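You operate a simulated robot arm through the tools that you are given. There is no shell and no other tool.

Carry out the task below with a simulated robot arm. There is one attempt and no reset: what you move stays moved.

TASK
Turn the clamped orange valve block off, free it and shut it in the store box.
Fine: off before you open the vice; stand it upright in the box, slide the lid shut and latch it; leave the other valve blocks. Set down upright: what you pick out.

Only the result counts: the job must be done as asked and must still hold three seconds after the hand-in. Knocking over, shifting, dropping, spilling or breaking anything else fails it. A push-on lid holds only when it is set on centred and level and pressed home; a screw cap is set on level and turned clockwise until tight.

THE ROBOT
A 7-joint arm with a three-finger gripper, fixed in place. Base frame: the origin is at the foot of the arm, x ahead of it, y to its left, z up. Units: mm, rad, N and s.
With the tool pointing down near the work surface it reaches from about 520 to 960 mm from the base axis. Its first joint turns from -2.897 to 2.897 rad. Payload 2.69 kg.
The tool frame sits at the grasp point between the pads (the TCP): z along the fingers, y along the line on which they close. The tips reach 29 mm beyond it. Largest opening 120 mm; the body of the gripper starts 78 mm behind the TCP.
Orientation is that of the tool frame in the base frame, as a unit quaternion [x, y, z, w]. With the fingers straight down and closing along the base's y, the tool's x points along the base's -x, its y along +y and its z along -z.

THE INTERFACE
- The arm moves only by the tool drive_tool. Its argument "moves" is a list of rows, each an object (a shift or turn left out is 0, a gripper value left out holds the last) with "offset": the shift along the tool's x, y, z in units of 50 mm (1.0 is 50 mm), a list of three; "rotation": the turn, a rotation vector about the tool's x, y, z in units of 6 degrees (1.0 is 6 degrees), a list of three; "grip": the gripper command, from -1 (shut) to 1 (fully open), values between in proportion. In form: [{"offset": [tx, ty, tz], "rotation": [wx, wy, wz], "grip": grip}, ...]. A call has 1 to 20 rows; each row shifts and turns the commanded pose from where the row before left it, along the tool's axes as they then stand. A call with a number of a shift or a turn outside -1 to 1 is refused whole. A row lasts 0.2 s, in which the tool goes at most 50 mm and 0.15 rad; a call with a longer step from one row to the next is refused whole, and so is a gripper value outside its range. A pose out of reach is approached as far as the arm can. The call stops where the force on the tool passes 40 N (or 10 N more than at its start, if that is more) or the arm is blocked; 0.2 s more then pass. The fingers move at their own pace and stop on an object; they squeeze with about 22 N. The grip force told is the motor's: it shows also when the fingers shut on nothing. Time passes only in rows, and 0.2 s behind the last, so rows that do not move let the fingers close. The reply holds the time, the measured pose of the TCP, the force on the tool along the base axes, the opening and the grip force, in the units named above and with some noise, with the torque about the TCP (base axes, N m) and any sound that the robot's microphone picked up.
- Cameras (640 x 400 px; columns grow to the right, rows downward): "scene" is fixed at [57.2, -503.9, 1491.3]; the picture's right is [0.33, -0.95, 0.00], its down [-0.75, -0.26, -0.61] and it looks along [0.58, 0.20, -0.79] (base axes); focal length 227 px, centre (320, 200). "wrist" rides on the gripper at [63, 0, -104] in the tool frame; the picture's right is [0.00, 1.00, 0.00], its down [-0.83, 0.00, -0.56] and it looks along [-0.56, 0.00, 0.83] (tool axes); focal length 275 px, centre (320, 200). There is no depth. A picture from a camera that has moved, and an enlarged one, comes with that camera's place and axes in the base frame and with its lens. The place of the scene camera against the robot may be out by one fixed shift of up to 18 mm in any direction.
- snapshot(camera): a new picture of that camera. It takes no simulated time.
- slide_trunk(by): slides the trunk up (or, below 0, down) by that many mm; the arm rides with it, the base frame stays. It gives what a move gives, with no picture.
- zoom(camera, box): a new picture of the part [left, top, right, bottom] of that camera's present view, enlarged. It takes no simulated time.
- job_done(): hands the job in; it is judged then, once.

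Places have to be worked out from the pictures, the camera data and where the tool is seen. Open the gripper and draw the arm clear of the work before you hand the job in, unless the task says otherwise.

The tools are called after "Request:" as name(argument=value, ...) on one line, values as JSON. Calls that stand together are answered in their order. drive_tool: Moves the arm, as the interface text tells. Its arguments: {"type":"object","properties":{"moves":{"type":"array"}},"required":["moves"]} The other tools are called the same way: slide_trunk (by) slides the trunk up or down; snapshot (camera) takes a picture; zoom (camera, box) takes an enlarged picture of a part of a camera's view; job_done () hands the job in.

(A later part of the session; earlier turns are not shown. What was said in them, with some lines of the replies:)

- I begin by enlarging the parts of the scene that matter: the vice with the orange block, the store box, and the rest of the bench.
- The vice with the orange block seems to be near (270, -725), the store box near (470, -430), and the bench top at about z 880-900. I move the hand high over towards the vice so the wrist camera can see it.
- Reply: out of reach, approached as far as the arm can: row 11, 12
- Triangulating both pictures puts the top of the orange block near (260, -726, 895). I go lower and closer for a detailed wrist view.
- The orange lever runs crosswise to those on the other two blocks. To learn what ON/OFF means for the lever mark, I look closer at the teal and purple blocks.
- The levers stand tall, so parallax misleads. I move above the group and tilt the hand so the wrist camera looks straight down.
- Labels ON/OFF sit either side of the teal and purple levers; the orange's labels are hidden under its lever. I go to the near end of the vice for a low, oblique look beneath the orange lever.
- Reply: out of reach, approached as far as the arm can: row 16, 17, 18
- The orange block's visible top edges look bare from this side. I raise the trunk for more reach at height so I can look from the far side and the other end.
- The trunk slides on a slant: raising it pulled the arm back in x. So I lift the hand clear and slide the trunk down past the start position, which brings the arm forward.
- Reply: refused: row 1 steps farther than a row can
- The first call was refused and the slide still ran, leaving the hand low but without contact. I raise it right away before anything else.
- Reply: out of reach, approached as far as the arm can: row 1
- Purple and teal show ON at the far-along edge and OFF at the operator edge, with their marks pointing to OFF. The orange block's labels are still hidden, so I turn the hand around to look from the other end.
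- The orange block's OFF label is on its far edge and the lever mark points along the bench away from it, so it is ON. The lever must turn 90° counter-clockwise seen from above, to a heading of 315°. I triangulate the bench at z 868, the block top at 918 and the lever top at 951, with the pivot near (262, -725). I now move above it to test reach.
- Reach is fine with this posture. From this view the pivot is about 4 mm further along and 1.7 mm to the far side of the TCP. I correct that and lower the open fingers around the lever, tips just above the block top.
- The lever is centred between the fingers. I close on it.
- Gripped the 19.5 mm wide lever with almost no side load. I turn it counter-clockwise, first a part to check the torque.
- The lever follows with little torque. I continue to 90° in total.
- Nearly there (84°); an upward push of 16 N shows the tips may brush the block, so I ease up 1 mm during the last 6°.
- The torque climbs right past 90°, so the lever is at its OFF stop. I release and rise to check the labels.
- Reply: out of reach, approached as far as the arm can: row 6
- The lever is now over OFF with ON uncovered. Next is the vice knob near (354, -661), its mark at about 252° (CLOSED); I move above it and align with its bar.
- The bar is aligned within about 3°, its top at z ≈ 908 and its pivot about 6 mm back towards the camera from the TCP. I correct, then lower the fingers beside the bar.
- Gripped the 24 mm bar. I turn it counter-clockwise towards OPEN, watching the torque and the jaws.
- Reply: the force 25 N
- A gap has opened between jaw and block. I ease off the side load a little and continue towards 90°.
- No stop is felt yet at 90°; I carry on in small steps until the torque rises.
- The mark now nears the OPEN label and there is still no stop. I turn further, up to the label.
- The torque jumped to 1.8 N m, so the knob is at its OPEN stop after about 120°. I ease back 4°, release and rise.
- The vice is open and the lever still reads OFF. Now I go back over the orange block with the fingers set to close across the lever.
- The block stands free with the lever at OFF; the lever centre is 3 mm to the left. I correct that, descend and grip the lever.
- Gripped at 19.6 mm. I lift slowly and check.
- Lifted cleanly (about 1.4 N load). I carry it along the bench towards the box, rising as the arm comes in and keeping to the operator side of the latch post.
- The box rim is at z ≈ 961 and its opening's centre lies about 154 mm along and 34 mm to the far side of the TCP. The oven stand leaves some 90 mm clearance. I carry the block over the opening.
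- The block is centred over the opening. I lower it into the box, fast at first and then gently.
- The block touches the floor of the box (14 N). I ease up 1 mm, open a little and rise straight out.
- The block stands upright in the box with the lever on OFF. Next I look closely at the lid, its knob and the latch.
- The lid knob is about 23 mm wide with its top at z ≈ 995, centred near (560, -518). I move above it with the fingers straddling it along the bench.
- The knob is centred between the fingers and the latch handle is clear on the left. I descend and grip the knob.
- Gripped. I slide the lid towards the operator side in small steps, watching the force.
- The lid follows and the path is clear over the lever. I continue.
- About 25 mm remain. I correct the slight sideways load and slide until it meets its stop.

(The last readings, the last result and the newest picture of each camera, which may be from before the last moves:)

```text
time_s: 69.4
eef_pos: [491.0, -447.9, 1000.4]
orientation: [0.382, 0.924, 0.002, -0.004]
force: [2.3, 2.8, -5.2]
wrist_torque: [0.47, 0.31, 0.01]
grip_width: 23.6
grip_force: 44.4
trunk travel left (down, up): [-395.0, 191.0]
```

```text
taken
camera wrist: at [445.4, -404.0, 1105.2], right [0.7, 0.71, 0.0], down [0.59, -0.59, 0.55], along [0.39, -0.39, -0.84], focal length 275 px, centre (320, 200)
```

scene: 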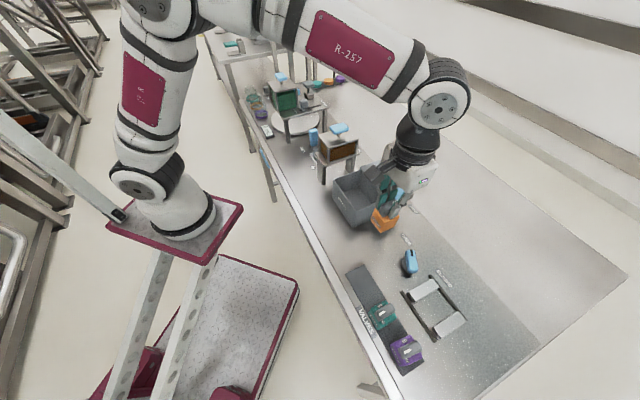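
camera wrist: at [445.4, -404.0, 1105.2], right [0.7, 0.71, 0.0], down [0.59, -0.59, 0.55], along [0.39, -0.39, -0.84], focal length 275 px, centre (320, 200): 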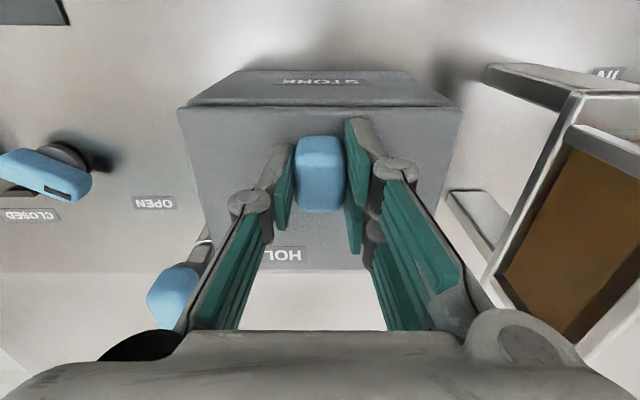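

Request:
drive_tool(moves=[{"offset": [0.08, 0, 0]}, {"offset": [0.08, 0, 0]}, {"offset": [0, 0, 0]}])

Request:
zoom(camera="wrist", box=[160, 40, 480, 280])

Request:
zoom(camera="scene", box=[315, 130, 415, 240])

```text
time_s: 70.2
eef_pos: [486.3, -444.9, 1000.7]
orientation: [0.382, 0.924, 0.001, -0.001]
force: [6.4, -11.7, -18.1]
wrist_torque: [-0.76, -0.44, 0.07]
grip_width: 23.8
grip_force: 45.1
trunk travel left (down, up): [-395.0, 191.0]
```

```text
1.67 times, centred on (320, 160) of wrist
camera zoom: at [441.4, -399.7, 1104.9], right [0.7, 0.71, 0.0], down [0.59, -0.59, 0.55], along [0.39, -0.39, -0.83], focal length 459 px, centre (320, 267)
```

zoom: 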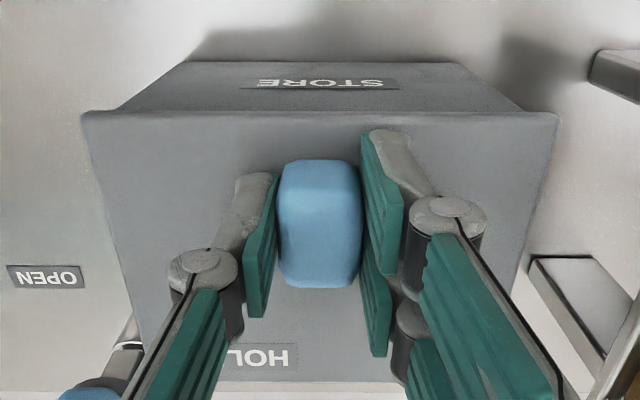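

```text
3.64 times, centred on (365, 185) of scene
camera zoom: at [57.2, -503.9, 1491.3], right [0.33, -0.95, 0.0], down [-0.75, -0.26, -0.61], along [0.58, 0.2, -0.79], focal length 824 px, centre (156, 254)
```

zoom: 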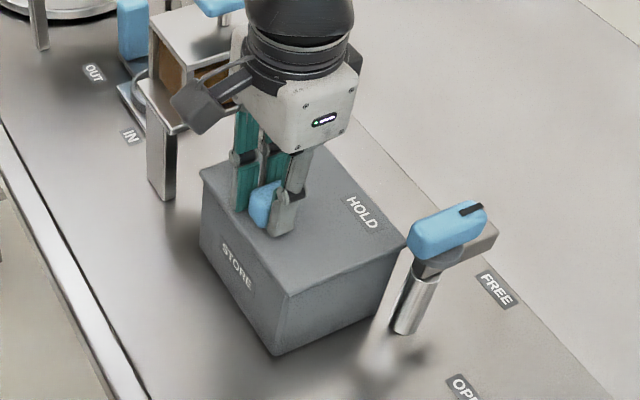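

The lid has reached its stop after 100 mm of travel and covers the box fully. I release the knob and rise, then look at the latch.

Request:
drive_tool(moves=[{"offset": [-0.02, 0, 0]}, {"grip": -0.2}, {"grip": -0.2}, {"offset": [0, 0, -0.3]}, {"offset": [0, 0, -0.5]}, {"offset": [0, 0, -0.5]}, {"offset": [-0.3, -0.6, 0]}, {"offset": [-0.2, -0.6, 0]}, {"offset": [0, 0, 0]}])

Request:
snapshot(camera="wrist")

Request:
zoom(camera="scene", box=[315, 120, 435, 240])

```text
time_s: 72.2
eef_pos: [464.5, -504.2, 1066.5]
orientation: [0.383, 0.924, 0.002, -0.001]
force: [0.5, -0.6, -0.3]
wrist_torque: [0.0, 0.01, 0.04]
grip_width: 47.8
grip_force: 0.0
trunk travel left (down, up): [-395.0, 191.0]
```

```text
taken
camera wrist: at [419.1, -460.6, 1171.0], right [0.7, 0.71, 0.0], down [0.59, -0.59, 0.55], along [0.39, -0.39, -0.83], focal length 275 px, centre (320, 200)
```

wrist: 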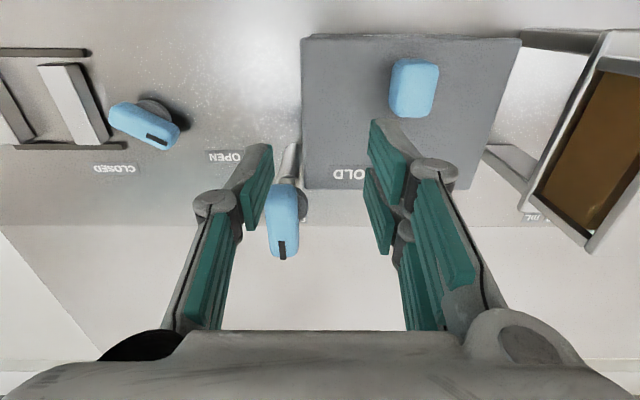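

```text
3.33 times, centred on (375, 180) of scene
camera zoom: at [57.2, -503.9, 1491.3], right [0.33, -0.95, 0.0], down [-0.75, -0.26, -0.61], along [0.58, 0.2, -0.79], focal length 755 px, centre (137, 267)
```

zoom: 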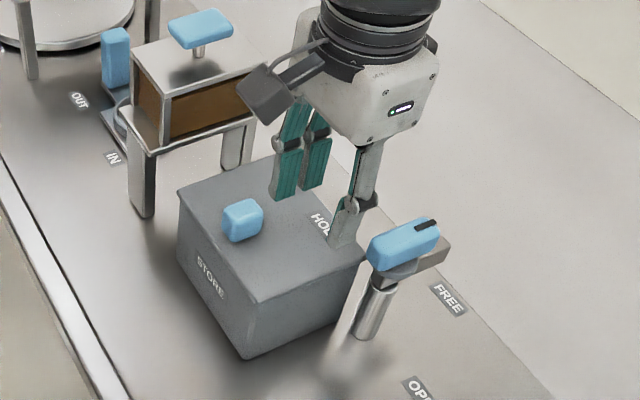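

The lid stayed shut. The latch handle's top is at z ≈ 1008, centred near (494, -576), its mark pointing away from the bench front (FREE). I move above it.

Request:
drive_tool(moves=[{"offset": [-0.5, -0.2, 0]}, {"offset": [-0.5, -0.2, 0]}, {"offset": [-0.4, -0.18, 0]}, {"rotation": [0, 0, 0.5]}, {"offset": [0, 0, 0]}])

Request:
snapshot(camera="wrist")

Request:
zoom(camera="wrist", box=[230, 50, 430, 250])

```text
time_s: 73.4
eef_pos: [491.7, -574.0, 1064.2]
orientation: [0.407, 0.914, 0.002, -0.002]
force: [0.6, 0.2, 0.4]
wrist_torque: [0.07, 0.04, -0.03]
grip_width: 47.9
grip_force: 0.1
trunk travel left (down, up): [-395.0, 191.0]
```

```text
taken
camera wrist: at [448.7, -527.3, 1169.0], right [0.74, 0.67, 0.0], down [0.56, -0.62, 0.55], along [0.37, -0.41, -0.83], focal length 275 px, centre (320, 200)
```

wrist: 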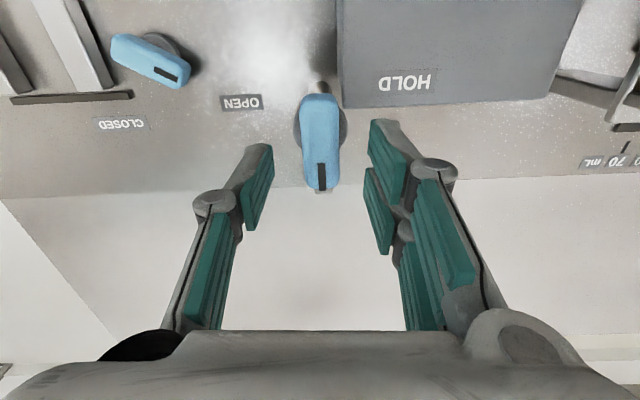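

```text
2.00 times, centred on (330, 150) of wrist
camera zoom: at [448.7, -527.3, 1169.0], right [0.74, 0.67, 0.0], down [0.56, -0.62, 0.55], along [0.37, -0.41, -0.83], focal length 551 px, centre (300, 300)
```

zoom: 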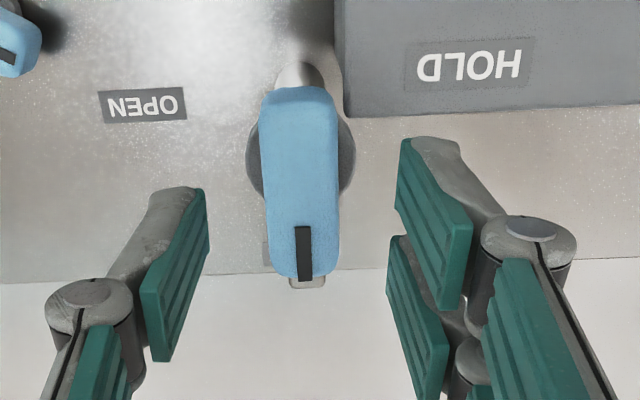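

Handle aligned within 2° and nearly centred. I descend, grip it, and check.

Request:
drive_tool(moves=[{"offset": [-0.06, 0.01, 0.3], "rotation": [0, 0, -0.25]}, {"offset": [0, 0, 0.4]}, {"offset": [0, 0, 0.2]}, {"offset": [0, 0, 0]}])

Request:
snapshot(camera="wrist")

```text
time_s: 74.4
eef_pos: [492.2, -577.4, 1021.7]
orientation: [0.395, 0.919, 0.001, -0.003]
force: [0.2, 0.6, -0.2]
wrist_torque: [-0.01, -0.02, 0.02]
grip_width: 48.2
grip_force: 0.1
trunk travel left (down, up): [-395.0, 191.0]
```

```text
taken
camera wrist: at [447.8, -531.8, 1125.3], right [0.72, 0.69, 0.0], down [0.58, -0.6, 0.55], along [0.38, -0.4, -0.83], focal length 275 px, centre (320, 200)
```

wrist: 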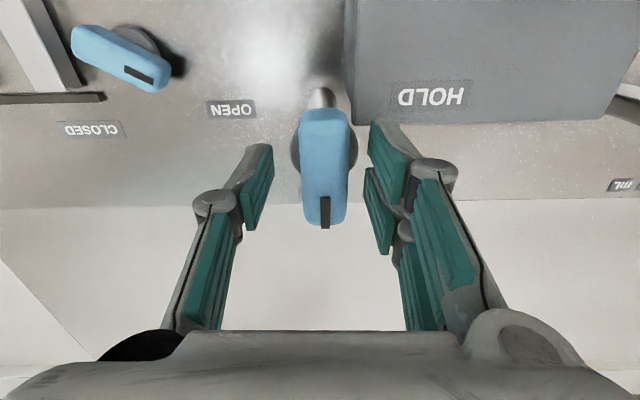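

Request:
drive_tool(moves=[{"offset": [-0.04, 0.044, 0.03]}, {"offset": [0, 0, 0]}, {"grip": -1}, {"grip": -1}, {"grip": -1}, {"grip": -1}])

Request:
snapshot(camera="wrist")

```text
time_s: 75.8
eef_pos: [494.3, -577.7, 1020.6]
orientation: [0.395, 0.919, 0.002, -0.001]
force: [-4.4, -5.1, 2.8]
wrist_torque: [-0.05, 0.28, 1.14]
grip_width: 24.0
grip_force: 44.8
trunk travel left (down, up): [-395.0, 191.0]
```

```text
taken
camera wrist: at [451.1, -531.7, 1124.3], right [0.72, 0.69, 0.0], down [0.58, -0.6, 0.55], along [0.38, -0.4, -0.83], focal length 275 px, centre (320, 200)
```

wrist: 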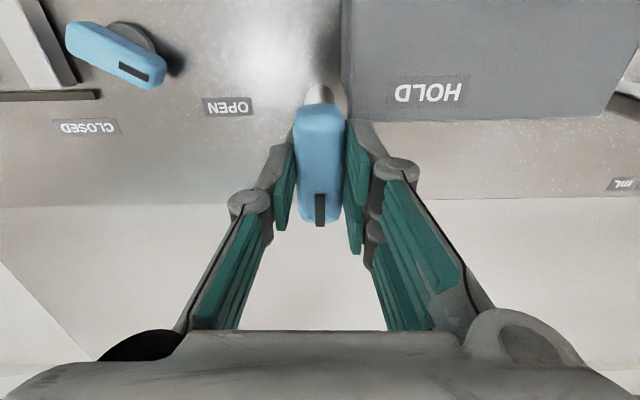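

Gripped. I turn it counter-clockwise towards HOLD, part way first.

Request:
drive_tool(moves=[{"rotation": [0, 0, -0.7]}, {"rotation": [0, 0, -1]}, {"rotation": [0, 0, -1]}, {"rotation": [0, 0, -1]}, {"rotation": [0, 0, -1]}, {"offset": [0, 0, 0]}])

Request:
snapshot(camera="wrist")

Request:
zoom(camera="scene", box=[325, 130, 435, 240])

```text
time_s: 77.2
eef_pos: [495.4, -576.1, 1020.3]
orientation: [0.159, 0.987, 0.001, -0.001]
force: [-10.1, -8.0, 13.3]
wrist_torque: [-0.1, 1.12, 0.03]
grip_width: 24.0
grip_force: 45.3
trunk travel left (down, up): [-395.0, 191.0]
```

```text
taken
camera wrist: at [434.8, -557.1, 1124.2], right [0.31, 0.95, 0.0], down [0.79, -0.26, 0.55], along [0.53, -0.17, -0.83], focal length 275 px, centre (320, 200)
```

wrist: 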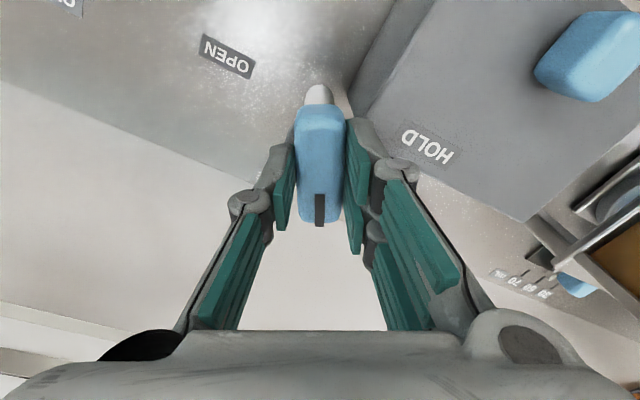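

```text
3.64 times, centred on (380, 185) of scene
camera zoom: at [57.2, -503.9, 1491.3], right [0.33, -0.95, 0.0], down [-0.75, -0.26, -0.61], along [0.58, 0.2, -0.79], focal length 824 px, centre (102, 254)
```

zoom: 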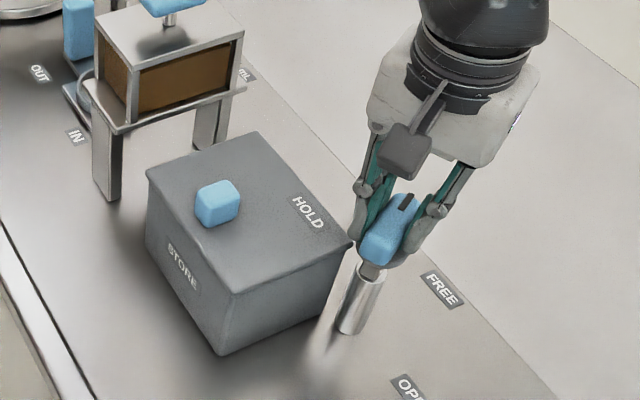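

Request:
drive_tool(moves=[{"offset": [0.014, -0.021, -0.015], "rotation": [0, 0, -1]}, {"rotation": [0, 0, -1]}, {"rotation": [0, 0, -1]}, {"rotation": [0, 0, -1]}, {"rotation": [0, 0, -1]}, {"rotation": [0, 0, -1]}, {"rotation": [0, 0, -1]}, {"offset": [0, 0, 0]}])

Request:
snapshot(camera="wrist")

Request:
zoom(camera="scene", box=[325, 130, 435, 240])

```text
time_s: 79.0
eef_pos: [494.2, -576.6, 1021.1]
orientation: [-0.206, 0.979, 0.004, -0.001]
force: [-4.1, -10.2, -4.8]
wrist_torque: [-0.51, 0.64, -0.01]
grip_width: 23.9
grip_force: 45.2
trunk travel left (down, up): [-395.0, 191.0]
```

```text
taken
camera wrist: at [437.2, -602.2, 1124.0], right [-0.41, 0.91, 0.01], down [0.76, 0.34, 0.56], along [0.51, 0.23, -0.83], focal length 275 px, centre (320, 200)
```

wrist: 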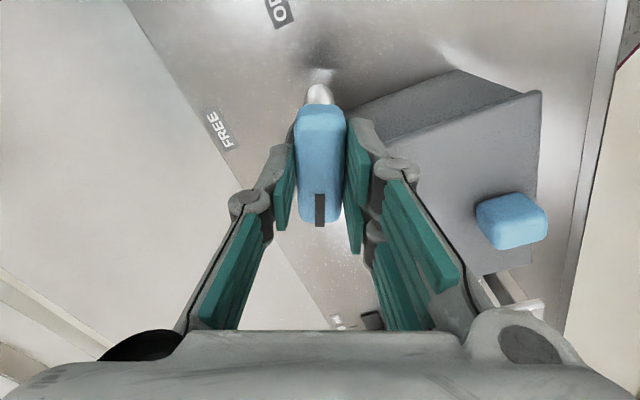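

```text
3.64 times, centred on (380, 185) of scene
camera zoom: at [57.2, -503.9, 1491.3], right [0.33, -0.95, 0.0], down [-0.75, -0.26, -0.61], along [0.58, 0.2, -0.79], focal length 824 px, centre (102, 254)
```

zoom: 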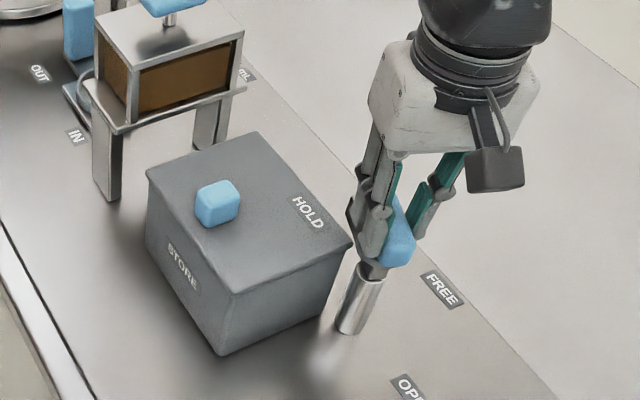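

Turned about 70° with no stop. I continue in steps until the torque rises.

Request:
drive_tool(moves=[{"rotation": [0, 0, -0.8]}, {"rotation": [0, 0, -0.8]}, {"rotation": [0, 0, -0.8]}, {"rotation": [0, 0, -0.8]}, {"offset": [0, 0, 0]}])

Request:
snapshot(camera="wrist")

```text
time_s: 80.2
eef_pos: [495.1, -576.4, 1019.5]
orientation: [-0.366, 0.931, 0.005, 0.0]
force: [-4.9, 5.1, -17.4]
wrist_torque: [-0.33, 0.54, 0.05]
grip_width: 23.8
grip_force: 45.4
trunk travel left (down, up): [-395.0, 191.0]
```

```text
taken
camera wrist: at [448.8, -619.8, 1123.8], right [-0.68, 0.73, 0.01], down [0.61, 0.56, 0.56], along [0.4, 0.39, -0.83], focal length 275 px, centre (320, 200)
```

wrist: 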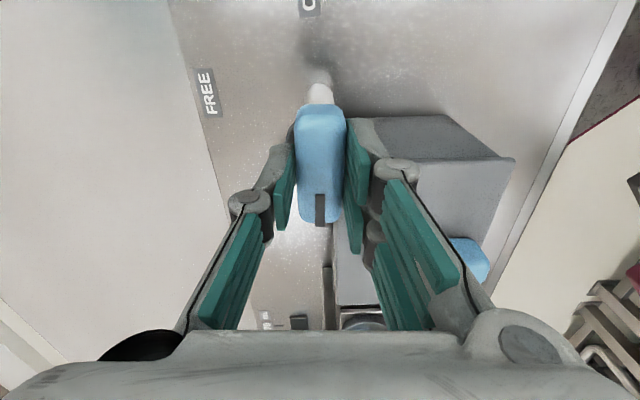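

Request:
drive_tool(moves=[{"offset": [0, 0, 0.015], "rotation": [0, 0, -0.8]}, {"rotation": [0, 0, -0.8]}, {"rotation": [0, 0, -0.8]}, {"offset": [0, 0, 0]}])

Request:
snapshot(camera="wrist")

```text
time_s: 81.2
eef_pos: [493.6, -574.6, 1021.8]
orientation: [-0.479, 0.878, 0.004, 0.001]
force: [-11.0, 17.5, -4.9]
wrist_torque: [0.93, -0.41, -2.21]
grip_width: 29.9
grip_force: 45.0
trunk travel left (down, up): [-395.0, 191.0]
```

```text
taken
camera wrist: at [460.4, -628.2, 1124.6], right [-0.84, 0.54, 0.01], down [0.45, 0.7, 0.56], along [0.3, 0.47, -0.83], focal length 275 px, centre (320, 200)
```

wrist: 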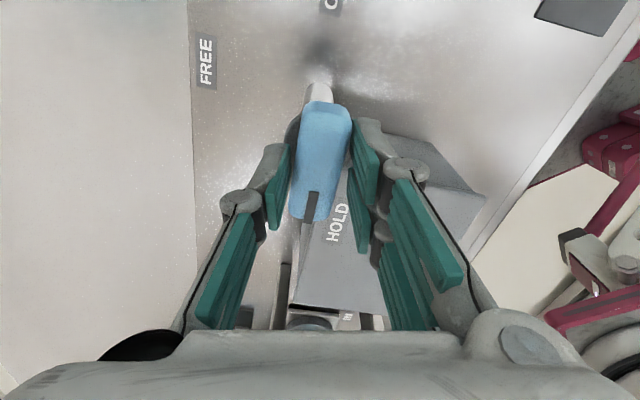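

The torque rose and the handle stopped turning at about 90–95° of travel: the HOLD stop. I turn back a little to relax, release and rise to inspect.

Request:
drive_tool(moves=[{"rotation": [0, 0, 0.8]}, {"rotation": [0, 0, 0.4]}, {"offset": [0, 0, 0]}])

Request:
snapshot(camera="wrist")

```text
time_s: 82.0
eef_pos: [493.2, -575.3, 1020.5]
orientation: [-0.422, 0.906, 0.002, -0.001]
force: [-12.2, 13.8, -1.5]
wrist_torque: [0.21, 0.53, -1.28]
grip_width: 26.0
grip_force: 44.8
trunk travel left (down, up): [-395.0, 191.0]
```

```text
taken
camera wrist: at [453.7, -624.7, 1124.7], right [-0.77, 0.64, 0.0], down [0.53, 0.64, 0.56], along [0.35, 0.43, -0.83], focal length 275 px, centre (320, 200)
```

wrist: 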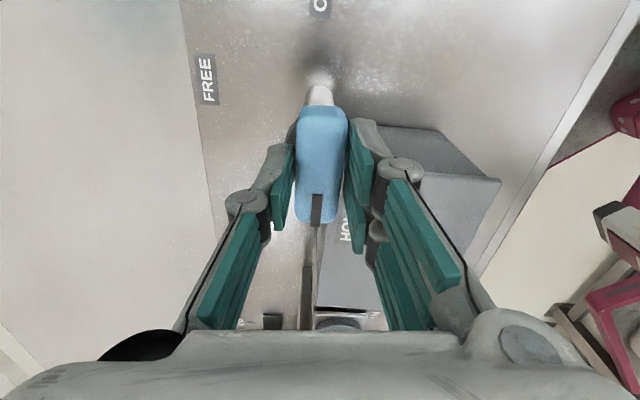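

Request:
drive_tool(moves=[{"rotation": [0, 0, 0.6]}, {"offset": [0, 0, 0]}, {"grip": 0}, {"grip": 0}, {"offset": [0, 0, -0.3]}, {"offset": [0, 0, -0.5]}, {"offset": [0, 0, -0.5]}, {"offset": [0, 0, 0]}])

Request:
snapshot(camera="wrist")

Request:
zoom(camera="scene", box=[325, 130, 435, 240])

```text
time_s: 83.8
eef_pos: [493.2, -576.8, 1085.7]
orientation: [-0.395, 0.919, 0.002, 0.001]
force: [0.5, -0.6, -0.2]
wrist_torque: [0.01, 0.01, 0.01]
grip_width: 60.1
grip_force: 0.0
trunk travel left (down, up): [-395.0, 191.0]
```

```text
taken
camera wrist: at [450.1, -622.6, 1189.1], right [-0.73, 0.69, 0.0], down [0.57, 0.6, 0.56], along [0.38, 0.41, -0.83], focal length 275 px, centre (320, 200)
```

wrist: 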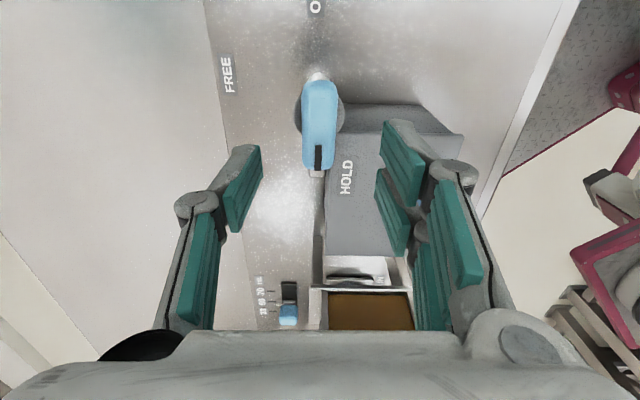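

```text
3.64 times, centred on (380, 185) of scene
camera zoom: at [57.2, -503.9, 1491.3], right [0.33, -0.95, 0.0], down [-0.75, -0.26, -0.61], along [0.58, 0.2, -0.79], focal length 824 px, centre (102, 254)
```

zoom: 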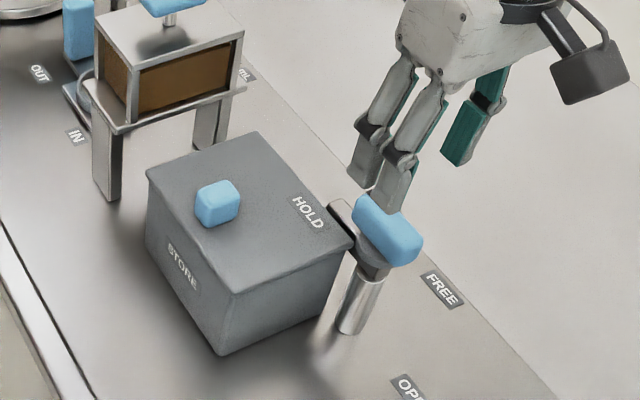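

Request:
zoom(camera="wrist", box=[230, 50, 430, 290])

Request:
zoom(camera="scene", box=[355, 165, 405, 215])

```text
1.67 times, centred on (330, 170) of wrist
camera zoom: at [450.1, -622.6, 1189.1], right [-0.73, 0.69, 0.0], down [0.57, 0.6, 0.56], along [0.38, 0.41, -0.83], focal length 459 px, centre (303, 250)
```

zoom: 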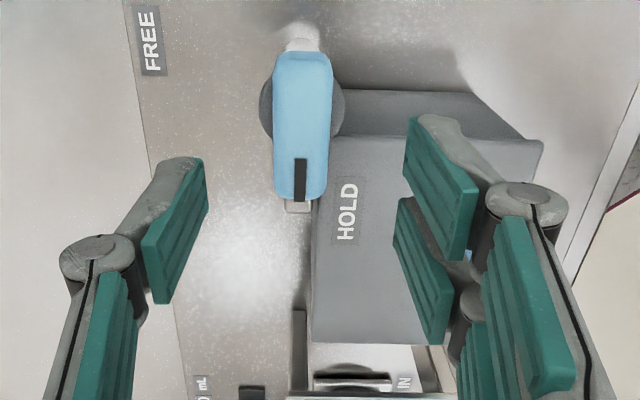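

```text
8.00 times, centred on (380, 190) of scene
camera zoom: at [57.2, -503.9, 1491.3], right [0.33, -0.95, 0.0], down [-0.75, -0.26, -0.61], along [0.58, 0.2, -0.79], focal length 1813 px, centre (-160, 280)
```

zoom: 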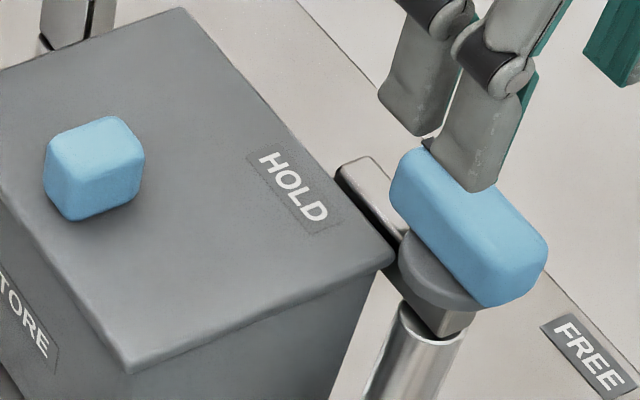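

The latch arm now lies directly behind the lid's far edge, beside HOLD, blocking it from sliding open. I retreat towards the operator side and turn the camera back for a full check.

Request:
drive_tool(moves=[{"offset": [0, 0, -0.6]}, {"offset": [0, 0.7, 0]}, {"offset": [0, 0.7, 0]}, {"offset": [0, 0.7, 0]}, {"rotation": [0, 0, 1]}, {"rotation": [0, 0, 1]}, {"rotation": [0, 0, 1]}, {"rotation": [0, 0, 1]}, {"rotation": [0, 0, 1]}, {"rotation": [0, 0, 1]}, {"rotation": [0, 0, 1]}, {"rotation": [0, 0, 1]}, {"rotation": [0, 0, 1]}, {"rotation": [0, 0, 1]}, {"rotation": [0, 0, 1]}, {"rotation": [0, 0, 1]}, {"rotation": [0, 0, 1]}, {"rotation": [0, 0, 1]}, {"rotation": [0, 0, 1]}, {"offset": [0, 0, 0]}])

Request:
snapshot(camera="wrist")

Request:
snapshot(camera="scene")

```text
time_s: 88.0
eef_pos: [420.3, -503.7, 1115.6]
orientation: [0.372, 0.928, 0.002, -0.002]
force: [0.3, 1.0, -0.3]
wrist_torque: [0.0, 0.0, 0.0]
grip_width: 60.0
grip_force: 0.0
trunk travel left (down, up): [-395.0, 191.0]
```

```text
taken
camera wrist: at [373.0, -460.5, 1219.1], right [0.69, 0.73, 0.0], down [0.61, -0.57, 0.55], along [0.4, -0.38, -0.83], focal length 275 px, centre (320, 200)
```

wrist: 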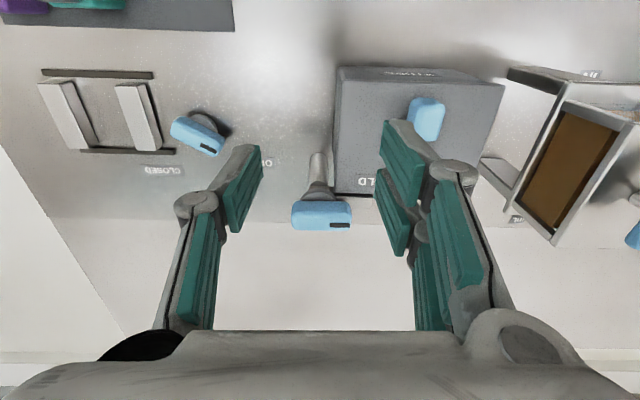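

```text
taken
```

scene: 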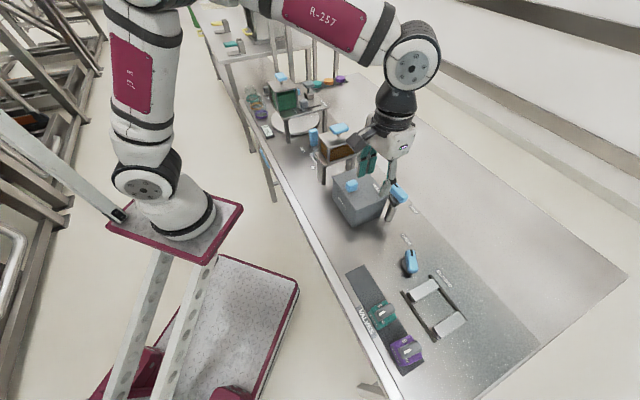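

Request:
zoom(camera="wrist", box=[280, 50, 440, 250])

Request:
zoom(camera="scene", box=[325, 150, 425, 240])

```text
2.00 times, centred on (360, 150) of wrist
camera zoom: at [373.0, -460.5, 1219.1], right [0.69, 0.73, 0.0], down [0.61, -0.57, 0.55], along [0.4, -0.38, -0.83], focal length 551 px, centre (240, 300)
```

zoom: 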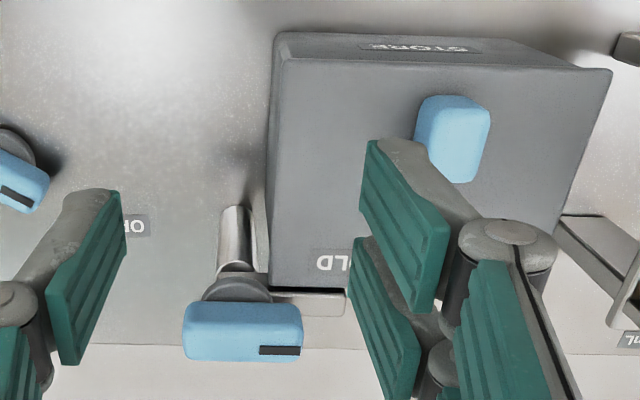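

```text
4.44 times, centred on (375, 195) of scene
camera zoom: at [57.2, -503.9, 1491.3], right [0.33, -0.95, 0.0], down [-0.75, -0.26, -0.61], along [0.58, 0.2, -0.79], focal length 1007 px, centre (76, 222)
```

zoom: 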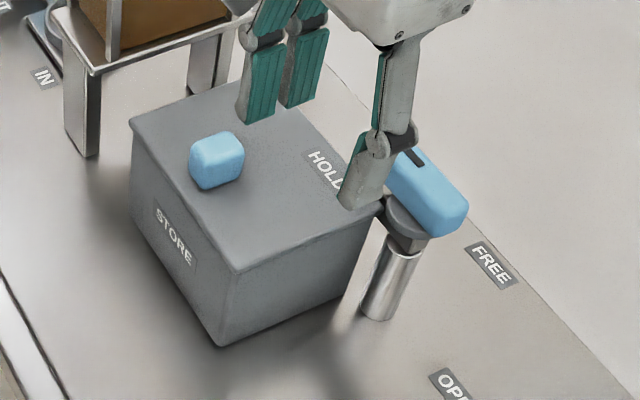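

Lid shut, latch arm behind its edge, the other valve blocks untouched. I draw the hand up and back clear of the work.

Request:
drive_tool(moves=[{"offset": [0.3, 0, -0.6]}, {"offset": [0.5, 0, -0.6]}, {"offset": [0.6, 0, -0.4]}, {"offset": [0.6, 0, 0]}, {"offset": [0, 0, 0]}, {"offset": [0, 0, 0]}])

Request:
snapshot(camera="scene")

Request:
zoom(camera="scene", box=[325, 140, 485, 380])

Request:
snapshot(camera="wrist")

```text
time_s: 89.4
eef_pos: [345.0, -434.8, 1194.0]
orientation: [0.371, 0.929, 0.001, -0.002]
force: [0.5, -0.3, 0.3]
wrist_torque: [0.01, -0.01, -0.02]
grip_width: 60.1
grip_force: 0.0
trunk travel left (down, up): [-395.0, 191.0]
```

```text
taken
```

scene: 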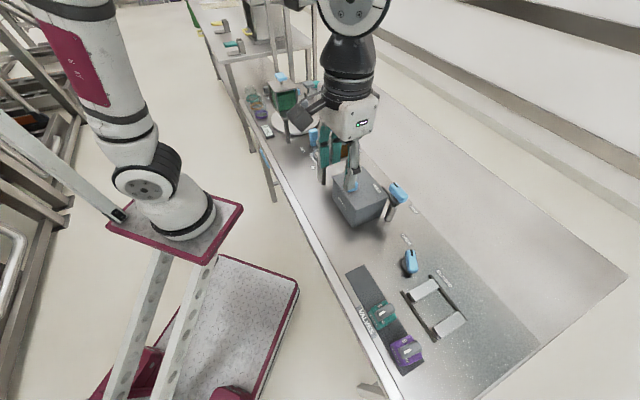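

```text
1.67 times, centred on (405, 260) of scene
camera zoom: at [57.2, -503.9, 1491.3], right [0.33, -0.95, 0.0], down [-0.75, -0.26, -0.61], along [0.58, 0.2, -0.79], focal length 378 px, centre (178, 100)
```

zoom: 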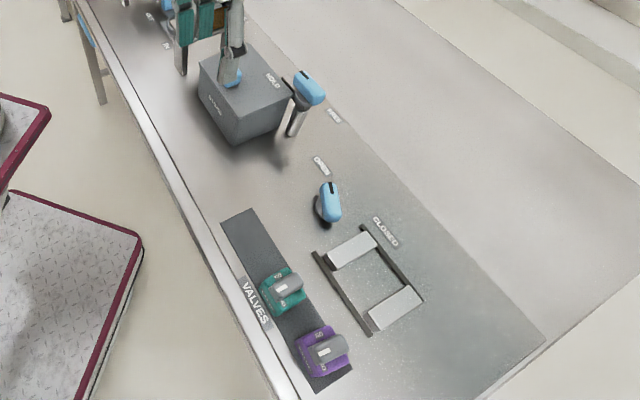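

```text
taken
camera wrist: at [298.7, -392.7, 1297.7], right [0.69, 0.73, 0.0], down [0.61, -0.57, 0.55], along [0.4, -0.38, -0.83], focal length 275 px, centre (320, 200)
```

wrist: 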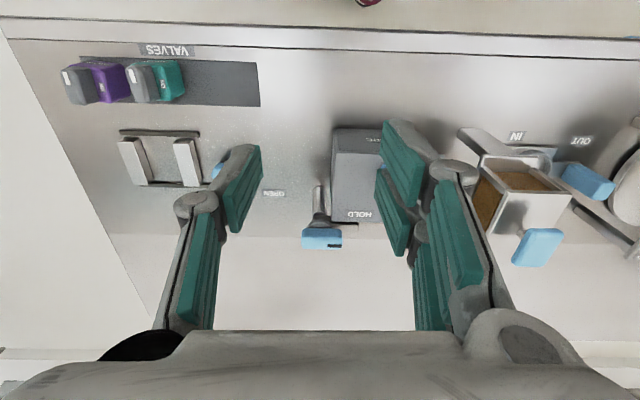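

The final views show what the task asks for. The valve is off and upright in the box, the lid is shut, the latch is on HOLD, the other blocks are in place, and the hand is open and clear. I hand the job in.

Request:
job_done()

```text
The job is handed in.
```

I turned the orange valve block off, freed it from the vice, and shut it in the store box. The job is handed in.

- **Valve:** I turned the lever until it met its OFF stop before opening the vice. The last close view showed ON uncovered and the mark over OFF.
- **Vice:** The knob went round about 120° to its OPEN stop. The block was left standing free, and I lifted it out by the lever.
- **Box:** The block was set down upright in the middle of the box, and the lever still read OFF after I let go.
- **Lid:** It slid about 100 mm and met a stop, and it looked fully closed.
- **Latch:** The handle turned about 90° to its stop by the HOLD label. The latch arm lies behind the lid's far edge, where it should keep the lid from sliding open. I did not test that by pulling on the lid.

The teal and purple blocks were not touched and look unmoved in the final picture. I opened the gripper and drew the arm up and clear before handing in.
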